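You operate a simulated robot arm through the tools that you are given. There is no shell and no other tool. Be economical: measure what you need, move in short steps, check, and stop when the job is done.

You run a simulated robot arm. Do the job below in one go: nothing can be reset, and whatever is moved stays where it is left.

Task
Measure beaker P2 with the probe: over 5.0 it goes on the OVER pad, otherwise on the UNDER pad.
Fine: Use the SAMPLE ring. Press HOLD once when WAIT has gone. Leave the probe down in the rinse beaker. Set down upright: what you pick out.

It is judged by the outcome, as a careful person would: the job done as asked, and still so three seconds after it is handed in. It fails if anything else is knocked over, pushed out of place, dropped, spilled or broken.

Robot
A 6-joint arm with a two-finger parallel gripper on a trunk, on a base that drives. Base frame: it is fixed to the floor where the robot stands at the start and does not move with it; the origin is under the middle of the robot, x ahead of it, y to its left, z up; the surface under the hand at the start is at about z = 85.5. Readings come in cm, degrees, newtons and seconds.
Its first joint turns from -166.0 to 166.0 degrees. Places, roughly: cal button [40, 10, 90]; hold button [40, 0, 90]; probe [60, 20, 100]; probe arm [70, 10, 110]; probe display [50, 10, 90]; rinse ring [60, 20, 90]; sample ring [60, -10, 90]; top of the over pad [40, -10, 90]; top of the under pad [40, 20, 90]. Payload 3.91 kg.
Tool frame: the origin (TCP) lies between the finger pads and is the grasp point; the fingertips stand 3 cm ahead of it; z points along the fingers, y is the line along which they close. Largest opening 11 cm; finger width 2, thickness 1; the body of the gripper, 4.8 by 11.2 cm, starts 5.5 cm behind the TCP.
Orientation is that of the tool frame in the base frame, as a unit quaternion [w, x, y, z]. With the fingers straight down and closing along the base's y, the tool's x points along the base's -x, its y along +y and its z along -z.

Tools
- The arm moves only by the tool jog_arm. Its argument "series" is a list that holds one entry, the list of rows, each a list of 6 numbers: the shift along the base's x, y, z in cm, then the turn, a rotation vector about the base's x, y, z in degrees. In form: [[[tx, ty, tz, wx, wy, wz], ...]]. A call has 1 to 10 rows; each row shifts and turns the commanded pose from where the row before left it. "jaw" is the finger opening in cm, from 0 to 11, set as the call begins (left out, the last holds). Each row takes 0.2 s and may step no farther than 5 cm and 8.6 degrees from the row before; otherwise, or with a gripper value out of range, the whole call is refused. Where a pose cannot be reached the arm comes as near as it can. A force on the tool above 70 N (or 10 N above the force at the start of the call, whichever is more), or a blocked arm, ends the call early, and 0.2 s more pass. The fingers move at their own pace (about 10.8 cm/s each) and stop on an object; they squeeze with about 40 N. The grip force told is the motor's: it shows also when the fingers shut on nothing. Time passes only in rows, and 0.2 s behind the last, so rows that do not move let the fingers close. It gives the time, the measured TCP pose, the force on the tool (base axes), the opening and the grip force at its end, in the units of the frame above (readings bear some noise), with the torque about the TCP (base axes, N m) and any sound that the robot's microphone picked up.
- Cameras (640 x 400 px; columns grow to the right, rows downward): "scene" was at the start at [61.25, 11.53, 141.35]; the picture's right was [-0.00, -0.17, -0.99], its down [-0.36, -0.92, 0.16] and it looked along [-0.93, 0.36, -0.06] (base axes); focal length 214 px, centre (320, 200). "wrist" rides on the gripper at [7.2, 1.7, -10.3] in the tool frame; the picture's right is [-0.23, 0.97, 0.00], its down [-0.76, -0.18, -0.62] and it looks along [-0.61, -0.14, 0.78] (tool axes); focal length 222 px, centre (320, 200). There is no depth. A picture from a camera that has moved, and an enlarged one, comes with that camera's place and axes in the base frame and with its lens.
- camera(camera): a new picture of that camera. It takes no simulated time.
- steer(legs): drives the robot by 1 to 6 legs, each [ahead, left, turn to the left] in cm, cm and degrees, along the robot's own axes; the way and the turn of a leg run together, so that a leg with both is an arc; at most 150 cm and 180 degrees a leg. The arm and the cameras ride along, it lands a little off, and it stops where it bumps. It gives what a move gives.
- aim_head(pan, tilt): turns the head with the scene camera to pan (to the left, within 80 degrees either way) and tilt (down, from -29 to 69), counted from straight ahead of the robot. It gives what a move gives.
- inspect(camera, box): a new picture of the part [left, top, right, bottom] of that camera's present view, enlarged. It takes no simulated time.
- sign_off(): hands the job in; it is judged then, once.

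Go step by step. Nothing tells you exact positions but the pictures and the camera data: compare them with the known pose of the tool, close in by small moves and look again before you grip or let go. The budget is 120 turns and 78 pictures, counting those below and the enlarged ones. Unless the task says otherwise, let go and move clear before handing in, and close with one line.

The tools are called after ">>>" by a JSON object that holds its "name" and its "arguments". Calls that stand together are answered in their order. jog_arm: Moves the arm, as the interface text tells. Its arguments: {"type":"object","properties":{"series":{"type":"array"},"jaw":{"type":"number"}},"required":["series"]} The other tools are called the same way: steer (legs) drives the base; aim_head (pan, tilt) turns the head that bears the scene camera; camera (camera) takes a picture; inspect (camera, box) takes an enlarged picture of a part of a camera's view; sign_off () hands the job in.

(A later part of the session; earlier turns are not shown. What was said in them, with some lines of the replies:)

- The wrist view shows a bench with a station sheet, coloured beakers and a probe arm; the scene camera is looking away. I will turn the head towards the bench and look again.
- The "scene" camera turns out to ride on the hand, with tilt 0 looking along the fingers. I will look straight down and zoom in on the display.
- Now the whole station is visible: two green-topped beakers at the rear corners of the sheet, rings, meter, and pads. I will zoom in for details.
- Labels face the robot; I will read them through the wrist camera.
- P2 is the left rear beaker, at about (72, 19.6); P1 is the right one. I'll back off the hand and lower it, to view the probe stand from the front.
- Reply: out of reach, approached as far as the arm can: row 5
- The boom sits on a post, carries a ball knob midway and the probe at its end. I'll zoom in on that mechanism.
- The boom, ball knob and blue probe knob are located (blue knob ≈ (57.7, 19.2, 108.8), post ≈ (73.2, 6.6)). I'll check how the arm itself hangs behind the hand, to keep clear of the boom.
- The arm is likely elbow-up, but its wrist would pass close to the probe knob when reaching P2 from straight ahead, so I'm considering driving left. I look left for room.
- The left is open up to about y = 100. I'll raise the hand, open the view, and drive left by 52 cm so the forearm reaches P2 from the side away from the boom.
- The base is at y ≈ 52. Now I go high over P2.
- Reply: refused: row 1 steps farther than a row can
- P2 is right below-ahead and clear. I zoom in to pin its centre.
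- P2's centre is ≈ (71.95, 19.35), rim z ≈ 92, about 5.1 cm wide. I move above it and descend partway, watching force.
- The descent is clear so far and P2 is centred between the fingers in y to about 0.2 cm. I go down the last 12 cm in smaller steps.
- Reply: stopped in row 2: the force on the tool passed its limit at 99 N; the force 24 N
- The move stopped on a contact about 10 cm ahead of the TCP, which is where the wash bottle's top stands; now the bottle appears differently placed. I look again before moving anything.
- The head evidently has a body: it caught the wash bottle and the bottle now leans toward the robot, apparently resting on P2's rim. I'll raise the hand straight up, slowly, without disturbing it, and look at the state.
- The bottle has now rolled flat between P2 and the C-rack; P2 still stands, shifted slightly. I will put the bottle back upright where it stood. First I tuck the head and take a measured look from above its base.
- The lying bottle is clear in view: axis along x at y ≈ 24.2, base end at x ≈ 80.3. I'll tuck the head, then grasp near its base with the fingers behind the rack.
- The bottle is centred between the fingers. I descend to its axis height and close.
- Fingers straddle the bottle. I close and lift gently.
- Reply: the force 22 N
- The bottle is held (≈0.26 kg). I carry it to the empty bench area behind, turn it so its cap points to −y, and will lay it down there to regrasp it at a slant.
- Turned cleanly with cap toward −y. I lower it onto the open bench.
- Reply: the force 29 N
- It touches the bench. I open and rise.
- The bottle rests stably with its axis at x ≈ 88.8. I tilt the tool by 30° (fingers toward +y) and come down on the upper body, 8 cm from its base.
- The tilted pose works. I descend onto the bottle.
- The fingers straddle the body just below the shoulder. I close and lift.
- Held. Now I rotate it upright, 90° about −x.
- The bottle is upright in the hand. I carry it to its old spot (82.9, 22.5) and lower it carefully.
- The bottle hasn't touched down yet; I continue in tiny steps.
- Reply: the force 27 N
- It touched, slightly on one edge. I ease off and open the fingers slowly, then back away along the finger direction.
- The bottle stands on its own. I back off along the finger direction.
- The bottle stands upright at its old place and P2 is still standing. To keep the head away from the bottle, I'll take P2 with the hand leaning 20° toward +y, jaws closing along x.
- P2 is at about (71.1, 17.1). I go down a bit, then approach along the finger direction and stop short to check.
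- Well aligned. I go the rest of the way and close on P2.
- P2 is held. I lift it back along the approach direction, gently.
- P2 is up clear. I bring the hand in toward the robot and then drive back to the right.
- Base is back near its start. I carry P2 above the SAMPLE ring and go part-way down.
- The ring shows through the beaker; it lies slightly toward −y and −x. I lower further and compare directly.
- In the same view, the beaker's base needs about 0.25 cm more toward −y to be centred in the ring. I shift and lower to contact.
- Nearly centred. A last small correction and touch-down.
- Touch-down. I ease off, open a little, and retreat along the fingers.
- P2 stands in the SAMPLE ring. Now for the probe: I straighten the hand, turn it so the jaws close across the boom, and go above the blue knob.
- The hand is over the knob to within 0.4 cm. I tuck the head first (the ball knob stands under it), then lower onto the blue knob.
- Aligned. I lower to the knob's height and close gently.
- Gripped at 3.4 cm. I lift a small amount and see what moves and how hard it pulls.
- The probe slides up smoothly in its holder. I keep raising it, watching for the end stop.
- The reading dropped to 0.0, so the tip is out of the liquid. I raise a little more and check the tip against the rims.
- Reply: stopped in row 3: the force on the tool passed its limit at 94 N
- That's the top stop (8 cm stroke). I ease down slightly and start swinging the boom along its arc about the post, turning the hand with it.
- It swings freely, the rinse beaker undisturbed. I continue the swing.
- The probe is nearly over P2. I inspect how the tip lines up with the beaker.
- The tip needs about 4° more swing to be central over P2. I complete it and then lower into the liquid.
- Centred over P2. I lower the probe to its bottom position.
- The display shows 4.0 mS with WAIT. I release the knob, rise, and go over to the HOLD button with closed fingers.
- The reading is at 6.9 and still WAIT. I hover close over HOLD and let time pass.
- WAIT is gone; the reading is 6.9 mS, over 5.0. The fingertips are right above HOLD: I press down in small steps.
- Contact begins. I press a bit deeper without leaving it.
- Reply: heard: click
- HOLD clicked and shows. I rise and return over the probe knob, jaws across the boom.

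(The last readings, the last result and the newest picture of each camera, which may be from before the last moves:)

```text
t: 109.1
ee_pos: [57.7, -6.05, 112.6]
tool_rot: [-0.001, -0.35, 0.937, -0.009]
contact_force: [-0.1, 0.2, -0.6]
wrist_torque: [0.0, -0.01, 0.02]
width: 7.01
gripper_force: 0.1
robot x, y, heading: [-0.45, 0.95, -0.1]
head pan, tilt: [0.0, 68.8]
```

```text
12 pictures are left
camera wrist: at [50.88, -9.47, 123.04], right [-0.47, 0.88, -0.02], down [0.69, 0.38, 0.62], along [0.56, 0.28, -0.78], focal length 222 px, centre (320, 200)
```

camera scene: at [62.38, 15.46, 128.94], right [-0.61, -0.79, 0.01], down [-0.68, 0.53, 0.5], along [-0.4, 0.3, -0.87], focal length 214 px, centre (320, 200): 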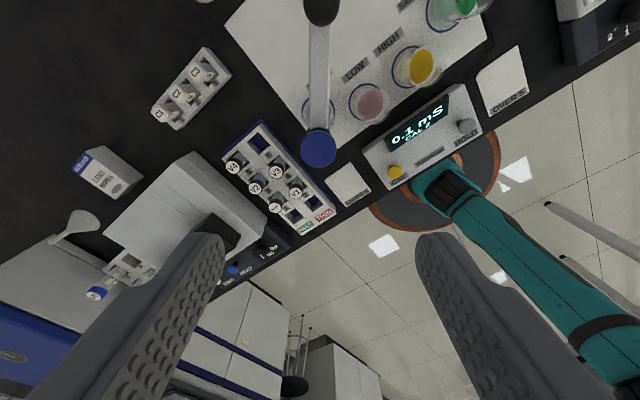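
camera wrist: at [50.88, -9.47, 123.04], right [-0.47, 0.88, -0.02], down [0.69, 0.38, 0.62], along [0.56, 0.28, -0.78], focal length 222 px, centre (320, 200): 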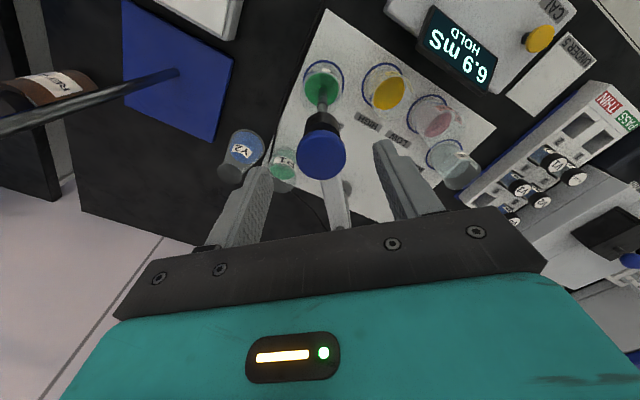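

The display reads 6.9 mS HOLD, so P2 goes on OVER. The knob is centred between the fingers; I grip it and raise the probe 7.6 cm.

>>> {"name": "jog_arm", "arguments": {"series": [[[0, 0, -2, 0, 0, 0], [0, 0, -1.9, 0, 0, 0], [0, 0, 0, 0, 0, 0]]]}}

>>> {"name": "jog_arm", "arguments": {"series": [[[0, 0, 0, 0, 0, 0], [0, 0, 0, 0, 0, 0], [0, 0, 0, 0, 0, 0], [0, 0, 0, 0, 0, 0]]], "jaw": 2}}

>>> {"name": "jog_arm", "arguments": {"series": [[[0, 0, 1, 0, 0, 0], [0, 0, 1.2, 0, 0, 0], [0, 0, 1.2, 0, 0, 0], [0, 0, 1.2, 0, 0, 0], [0, 0, 1.2, 0, 0, 0], [0, 0, 1.0, 0, 0, 0], [0, 0, 0.7, 0, 0, 0], [0, 0, 0, 0, 0, 0]]]}}

```text
t: 109.9
ee_pos: [57.55, -5.91, 108.81]
tool_rot: [0.0, -0.351, 0.936, -0.009]
contact_force: [-1.7, -0.1, -0.7]
wrist_torque: [-0.02, -0.03, -0.01]
width: 6.99
gripper_force: 0.1
robot x, y, heading: [0.1, 0.74, 0.1]
head pan, tilt: [0.0, 68.8]
```

```text
t: 110.9
ee_pos: [57.8, -5.97, 108.87]
tool_rot: [-0.001, -0.351, 0.936, -0.008]
contact_force: [-1.2, -0.3, -0.9]
wrist_torque: [0.27, 0.2, 0.02]
width: 3.45
gripper_force: 45.3
robot x, y, heading: [0.23, 0.29, 0.1]
head pan, tilt: [0.0, 68.8]
```

```text
t: 112.7
ee_pos: [57.8, -5.94, 116.26]
tool_rot: [0.0, -0.349, 0.937, -0.009]
contact_force: [-7.0, -4.6, -1.2]
wrist_torque: [0.1, 0.33, 0.14]
width: 3.45
gripper_force: 44.4
robot x, y, heading: [-0.07, 0.94, 0.0]
head pan, tilt: [0.0, 68.8]
```

Raised. I swing the boom back to the rinse position by reversing the arc.

>>> {"name": "jog_arm", "arguments": {"series": [[[-0.76, 1.1, 0, 0, 0, -4], [-0.8, 1.2, 0, 0, 0, -4], [-1.26, 2.41, 0, 0, 0, -7.84], [-0.92, 2.55, 0, 0, 0, -7.84], [-0.56, 2.66, 0, 0, 0, -7.84], [-0.2, 2.71, 0, 0, 0, -7.84], [0, 0, 0, 0, 0, 0]]]}}

>>> {"name": "jog_arm", "arguments": {"series": [[[0.18, 2.71, 0, 0, 0, -7.84], [0.54, 2.66, 0, 0, 0, -7.84], [0.9, 2.57, 0, 0, 0, -7.84], [1.35, 2.36, 0, 0, 0, -7.84], [1.56, 2.1, 0, 0, 0, -7.84], [0, 0, 0, 0, 0, 0]]]}}

>>> {"name": "camera", "arguments": {"camera": "wrist"}}

```text
t: 114.3
ee_pos: [53.23, 6.78, 116.21]
tool_rot: [-0.004, -0.013, 1.0, -0.007]
contact_force: [23.7, 0.8, 0.1]
wrist_torque: [0.32, -0.59, 0.17]
width: 3.44
gripper_force: 45.0
robot x, y, heading: [0.17, 0.45, 0.1]
head pan, tilt: [0.0, 68.8]
```

```text
t: 115.7
ee_pos: [57.6, 18.99, 116.32]
tool_rot: [-0.006, 0.323, 0.946, -0.006]
contact_force: [-7.4, 8.3, -0.7]
wrist_torque: [0.5, 0.04, 0.15]
width: 3.42
gripper_force: 44.9
robot x, y, heading: [0.08, 0.46, 0.1]
head pan, tilt: [0.0, 68.8]
```

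```text
11 pictures are left
camera wrist: at [52.98, 24.83, 126.64], right [0.77, 0.63, -0.02], down [0.5, -0.6, 0.62], along [0.38, -0.49, -0.78], focal length 222 px, centre (320, 200)
```

wrist: 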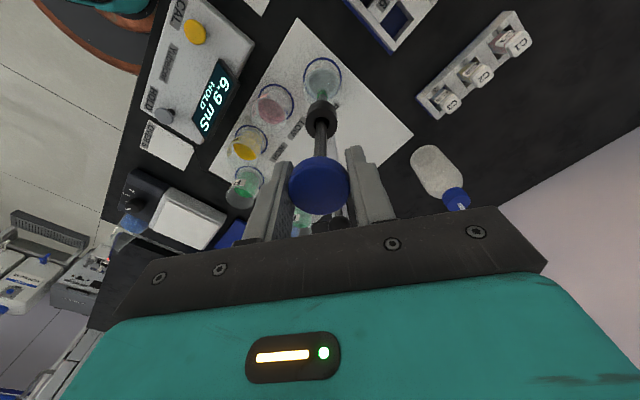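

Over the rinse beaker as at the start. I lower the probe fully and release.

>>> {"name": "jog_arm", "arguments": {"series": [[[0, 0, -1.2, 0, 0, 0], [0, 0, -1.2, 0, 0, 0], [0, 0, -1.2, 0, 0, 0], [0, 0, -1.2, 0, 0, 0], [0, 0, -1.2, 0, 0, 0], [0, 0, -1.0, 0, 0, 0], [0, 0, -0.7, 0, 0, 0], [0, 0, 0, 0, 0, 0]]]}}

>>> {"name": "jog_arm", "arguments": {"series": [[[0, 0, 0, 0, 0, 0], [0, 0, 0, 0, 0, 0], [0, 0, 0, 0, 0, 0], [0, 0, 2, 0, 0, 0], [0, 0, 4, 0, 0, 0], [0, 0, 4, 0, 0, 0], [0, 0, 4, 0, 0, 0]]], "jaw": 6.5}}

>>> {"name": "camera", "arguments": {"camera": "wrist"}}

```text
t: 117.5
ee_pos: [57.59, 18.95, 108.81]
tool_rot: [-0.004, 0.322, 0.947, -0.005]
contact_force: [-15.2, 13.0, 28.8]
wrist_torque: [0.26, -0.03, 0.13]
width: 3.43
gripper_force: 44.6
robot x, y, heading: [-0.03, 0.7, 0.1]
head pan, tilt: [0.0, 68.8]
```

```text
t: 119.1
ee_pos: [57.6, 19.13, 122.58]
tool_rot: [-0.006, 0.322, 0.947, -0.007]
contact_force: [-0.4, 0.1, -0.1]
wrist_torque: [0.01, -0.01, 0.0]
width: 6.5
gripper_force: 0.0
robot x, y, heading: [-0.31, 0.43, -0.1]
head pan, tilt: [0.0, 68.8]
```

```text
10 pictures are left
camera wrist: at [53.03, 24.8, 132.94], right [0.77, 0.63, -0.02], down [0.5, -0.6, 0.62], along [0.38, -0.49, -0.78], focal length 222 px, centre (320, 200)
```

wrist: 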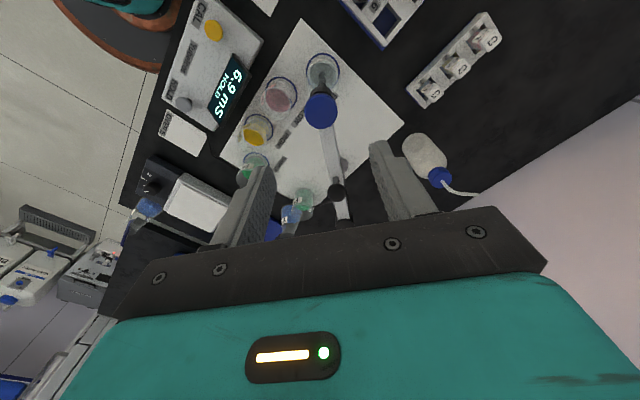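

The probe is back down in the rinse beaker. Now I go over P2 with a straight, unturned hand.

>>> {"name": "jog_arm", "arguments": {"series": [[[0, -4.25, 0, 0, 0, 6.25], [0, -4.25, 0, 0, 0, 6.25], [0, -4.25, 0, 0, 0, 6.25], [0, -4.25, 0, 0, 0, 6.25], [0, -4.25, 0, 0, 0, 6.25], [-0.1, -4.25, 0, 0, 0, 6.25], [0, 0, -4, 0, 0, 0], [0, 0, -4, 0, 0, 0], [0, 0, -4, 0, 0, 0], [0, 0, 0, 0, 0, 0]]], "jaw": 7.4}}

>>> {"name": "camera", "arguments": {"camera": "wrist"}}

```text
t: 121.3
ee_pos: [57.46, -6.53, 110.48]
tool_rot: [-0.003, 0.001, 1.0, -0.008]
contact_force: [0.3, -0.7, 0.5]
wrist_torque: [-0.02, -0.01, 0.0]
width: 7.39
gripper_force: 0.1
robot x, y, heading: [-0.0, 0.53, -0.3]
head pan, tilt: [0.0, 68.8]
```

```text
9 pictures are left
camera wrist: at [50.23, -4.85, 120.86], right [0.23, 0.97, -0.02], down [0.77, -0.17, 0.62], along [0.6, -0.16, -0.78], focal length 222 px, centre (320, 200)
```

wrist: 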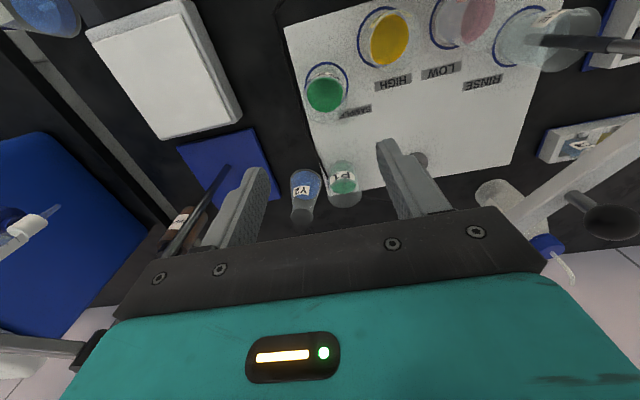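

P2 is right beneath the fingers. I descend and grip it.

>>> {"name": "jog_arm", "arguments": {"series": [[[-0.05, 0.05, -4, 0, 0, 0], [0, 0, -4, 0, 0, 0], [0, 0, -4, 0, 0, 0], [0, 0, -3, 0, 0, 0], [0, 0, -2.5, 0, 0, 0], [0, 0, -1.8, 0, 0, 0], [0, 0, -1, 0, 0, 0], [0, 0, 0, 0, 0, 0]]]}}

>>> {"name": "jog_arm", "arguments": {"series": [[[0, 0, 0, 0, 0, 0], [0, 0, 0, 0, 0, 0], [0, 0, 0, 0, 0, 0], [0, 0, 0, 0, 0, 0]]], "jaw": 3.5}}

>>> {"name": "jog_arm", "arguments": {"series": [[[0, 0, 0.5, 0, 0, 0], [0, 0, 1, 0, 0, 0], [0, 0, 2, 0, 0, 0], [0, 0, 2.5, 0, 0, 0], [0, 0, 3, 0, 0, 0], [0, 0, 3, 0, 0, 0], [0, 0, 3, 0, 0, 0], [0, 0, 2, 0, 0, 0], [0, 0, 1, 0, 0, 0], [0, 0, 0, 0, 0, 0]]]}}

>>> {"name": "camera", "arguments": {"camera": "wrist"}}

```text
t: 123.1
ee_pos: [57.38, -6.38, 90.26]
tool_rot: [-0.003, 0.001, 1.0, -0.008]
contact_force: [0.6, 0.0, -0.1]
wrist_torque: [-0.01, -0.01, 0.03]
width: 7.41
gripper_force: 0.1
robot x, y, heading: [-0.49, 0.76, -0.0]
head pan, tilt: [0.0, 68.8]
```

```text
t: 124.1
ee_pos: [57.6, -6.32, 90.13]
tool_rot: [-0.004, 0.0, 1.0, -0.008]
contact_force: [-0.2, 0.4, 0.2]
wrist_torque: [-0.01, 0.0, -0.03]
width: 5.02
gripper_force: 40.0
robot x, y, heading: [0.02, 0.88, -0.0]
head pan, tilt: [0.0, 68.8]
```

```text
t: 126.3
ee_pos: [57.46, -6.52, 108.45]
tool_rot: [-0.003, 0.001, 1.0, -0.008]
contact_force: [-0.6, 0.2, -1.0]
wrist_torque: [-0.02, 0.03, -0.01]
width: 5.02
gripper_force: 40.0
robot x, y, heading: [0.19, 0.55, -0.3]
head pan, tilt: [0.0, 68.8]
```

```text
8 pictures are left
camera wrist: at [50.27, -4.72, 118.71], right [0.23, 0.97, -0.02], down [0.77, -0.17, 0.62], along [0.6, -0.16, -0.78], focal length 222 px, centre (320, 200)
```

wrist: 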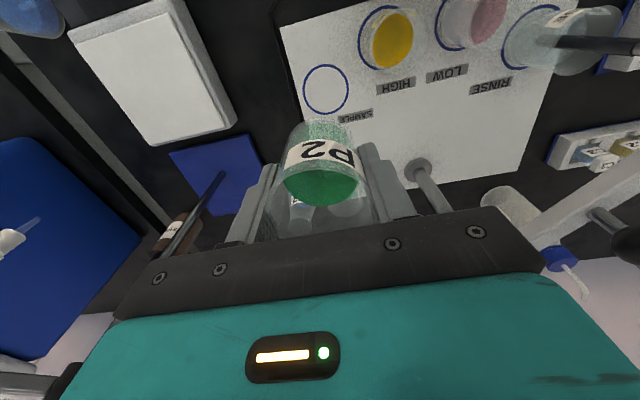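

P2 is held. I carry it over the OVER pad and lower part-way to look.

>>> {"name": "jog_arm", "arguments": {"series": [[[-1.5, -0.3, 0, 0, 0, 0], [-2.5, -0.6, 0, 0, 0, 0], [-3, -0.7, 0, 0, 0, 0], [-3, -0.7, 0, 0, 0, 0], [-3, -0.6, 0, 0, 0, 0], [-2, -0.4, 0, 0, 0, 0], [-1, -0.2, 0, 0, 0, 0], [0, 0, -3, 0, 0, 0], [0, 0, -3, 0, 0, 0], [0, 0, 0, 0, 0, 0]]]}}

>>> {"name": "camera", "arguments": {"camera": "wrist"}}

```text
t: 128.5
ee_pos: [41.67, -9.8, 102.35]
tool_rot: [-0.003, 0.001, 1.0, -0.007]
contact_force: [0.2, 0.1, -0.6]
wrist_torque: [0.01, -0.02, -0.02]
width: 5.01
gripper_force: 40.5
robot x, y, heading: [0.17, 0.77, 0.0]
head pan, tilt: [0.0, 68.8]
```

```text
7 pictures are left
camera wrist: at [34.32, -8.08, 112.66], right [0.23, 0.97, -0.02], down [0.77, -0.17, 0.62], along [0.6, -0.16, -0.78], focal length 222 px, centre (320, 200)
```

wrist: 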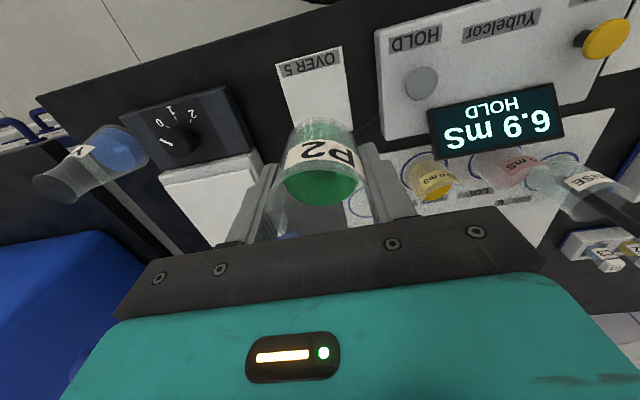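

The pad's centre is at about (40.7, −10.3). I shift slightly and lower to contact.

>>> {"name": "jog_arm", "arguments": {"series": [[[-0.4, -0.25, -2, 0, 0, 0], [-0.3, -0.25, -2.5, 0, 0, 0], [0, 0, -3, 0, 0, 0], [0, 0, -2, 0, 0, 0], [0, 0, -1.2, 0, 0, 0], [0, 0, -0.5, 0, 0, 0], [0, 0, 0, 0, 0, 0]]]}}

>>> {"name": "inspect", "arguments": {"camera": "wrist", "box": [230, 0, 430, 230]}}

```text
t: 130.1
ee_pos: [40.86, -10.37, 91.07]
tool_rot: [-0.004, 0.0, 1.0, -0.008]
contact_force: [-0.2, -0.5, -1.2]
wrist_torque: [-0.02, 0.04, 0.02]
width: 5.01
gripper_force: 40.0
robot x, y, heading: [-0.24, 0.96, -0.2]
head pan, tilt: [0.0, 68.8]
```

```text
1.74 times, centred on (330, 115) of wrist
camera zoom: at [33.67, -8.67, 101.38], right [0.23, 0.97, -0.02], down [0.77, -0.17, 0.62], along [0.6, -0.16, -0.78], focal length 386 px, centre (303, 348)
```

zoom: 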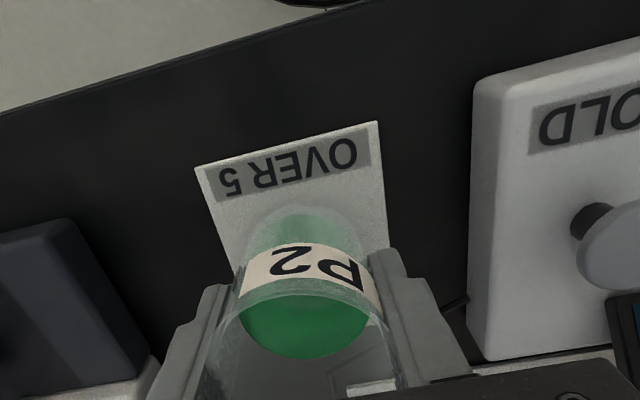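

Centred on the pad. Final touch-down in small steps.

>>> {"name": "jog_arm", "arguments": {"series": [[[0, 0, -0.3, 0, 0, 0], [0, 0, -0.2, 0, 0, 0], [0, 0, -0.2, 0, 0, 0], [0, 0, 0, 0, 0, 0]]]}}

```text
t: 131.1
ee_pos: [40.89, -10.5, 90.36]
tool_rot: [-0.004, 0.001, 1.0, -0.008]
contact_force: [0.7, 0.4, -1.2]
wrist_torque: [0.01, -0.01, 0.02]
width: 5.01
gripper_force: 39.9
robot x, y, heading: [-0.19, 0.52, -0.1]
head pan, tilt: [0.0, 68.8]
```

>>> {"name": "jog_arm", "arguments": {"series": [[[0, 0, -0.15, 0, 0, 0], [0, 0, -0.15, 0, 0, 0], [0, 0, 0, 0, 0, 0]]]}}

```text
t: 131.9
ee_pos: [40.89, -10.39, 90.14]
tool_rot: [-0.004, 0.001, 1.0, -0.008]
contact_force: [1.2, 0.3, -1.3]
wrist_torque: [0.01, 0.01, -0.04]
width: 5.03
gripper_force: 39.6
robot x, y, heading: [-0.05, 0.78, -0.1]
head pan, tilt: [0.0, 68.8]
```

>>> {"name": "jog_arm", "arguments": {"series": [[[0, 0, -0.15, 0, 0, 0], [0, 0, -0.15, 0, 0, 0], [0, 0, 0, 0, 0, 0]]]}}

```text
t: 132.7
ee_pos: [40.94, -10.34, 89.98]
tool_rot: [-0.003, 0.002, 1.0, -0.009]
contact_force: [-0.4, -1.5, 23.0]
wrist_torque: [0.23, -0.14, 0.01]
width: 5.03
gripper_force: 40.1
robot x, y, heading: [-0.24, 0.77, -0.1]
head pan, tilt: [0.0, 68.8]
```

It touches the pad. I ease off, open a little, and rise straight up.

>>> {"name": "jog_arm", "arguments": {"series": [[[0, 0, 0.15, 0, 0, 0], [0, 0, 0, 0, 0, 0]]]}}

>>> {"name": "jog_arm", "arguments": {"series": [[[0, 0, 0, 0, 0, 0], [0, 0, 0, 0, 0, 0], [0, 0, 0, 0, 0, 0], [0, 0, 1.5, 0, 0, 0], [0, 0, 3, 0, 0, 0], [0, 0, 4, 0, 0, 0], [0, 0, 5, 0, 0, 0], [0, 0, 5, 0, 0, 0], [0, 0, 5, 0, 0, 0], [0, 0, 5, 0, 0, 0]]], "jaw": 7}}

>>> {"name": "aim_head", "arguments": {"pan": 0, "tilt": 0}}

>>> {"name": "camera", "arguments": {"camera": "scene"}}

>>> {"name": "camera", "arguments": {"camera": "wrist"}}

```text
t: 133.3
ee_pos: [40.88, -10.35, 89.87]
tool_rot: [-0.003, 0.001, 1.0, -0.009]
contact_force: [2.0, -1.1, 6.4]
wrist_torque: [0.06, -0.21, -0.04]
width: 4.99
gripper_force: 40.3
robot x, y, heading: [-0.17, 0.6, 0.3]
head pan, tilt: [0.0, 68.8]
```

```text
t: 135.5
ee_pos: [40.71, -10.59, 118.55]
tool_rot: [-0.003, 0.0, 1.0, -0.008]
contact_force: [0.7, -0.3, 0.6]
wrist_torque: [0.01, -0.03, 0.01]
width: 7.0
gripper_force: 0.0
robot x, y, heading: [0.23, 0.26, 0.2]
head pan, tilt: [0.0, 68.8]
```

```text
t: 136.9
ee_pos: [40.61, -10.49, 118.43]
tool_rot: [-0.004, 0.0, 1.0, -0.007]
contact_force: [0.1, -1.2, 0.5]
wrist_torque: [0.02, 0.02, -0.02]
width: 7.01
gripper_force: 0.0
robot x, y, heading: [-0.13, 0.35, -0.0]
head pan, tilt: [0.0, 0.0]
```

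```text
5 pictures are left
camera scene: at [51.77, -10.44, 122.21], right [0.0, -1.0, 0.02], down [-1.0, 0.0, 0.01], along [-0.01, -0.02, -1.0], focal length 214 px, centre (320, 200)
```

scene: 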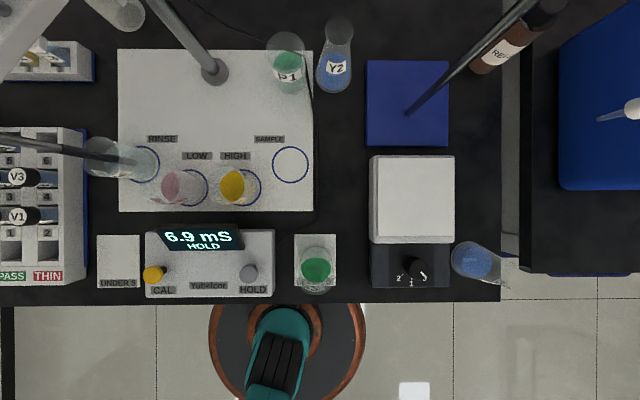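

```text
4 pictures are left
camera wrist: at [33.39, -8.82, 128.8], right [0.23, 0.97, -0.02], down [0.77, -0.17, 0.62], along [0.6, -0.16, -0.78], focal length 222 px, centre (320, 200)
```

wrist: 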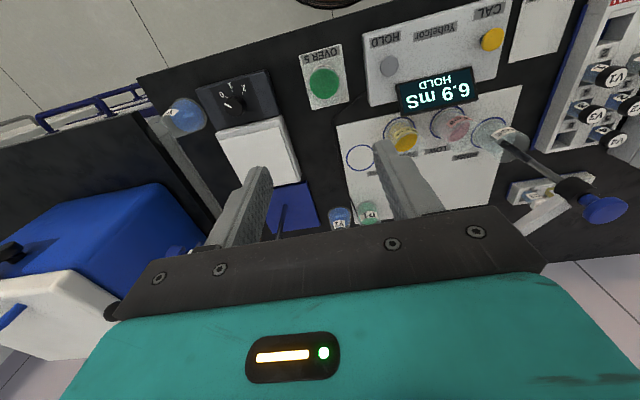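

P2 stands upright on the OVER pad, the display still shows 6.9 mS HOLD, and the probe is down in the rinse beaker with the hand clear. I'm handing in.

>>> {"name": "sign_off", "arguments": {}}

```text
The job is handed in.
```

P2 measured 6.9 mS, over 5.0, so it stands upright on the OVER pad, HOLD was pressed once after WAIT cleared, and the probe is back down in the rinse beaker. One mishap: early on my camera head knocked over the wash bottle, which pushed P2 about 2 cm; I stood the bottle back up at about its old spot, its spout now pointing a different way, and I can't be sure it didn't leak.
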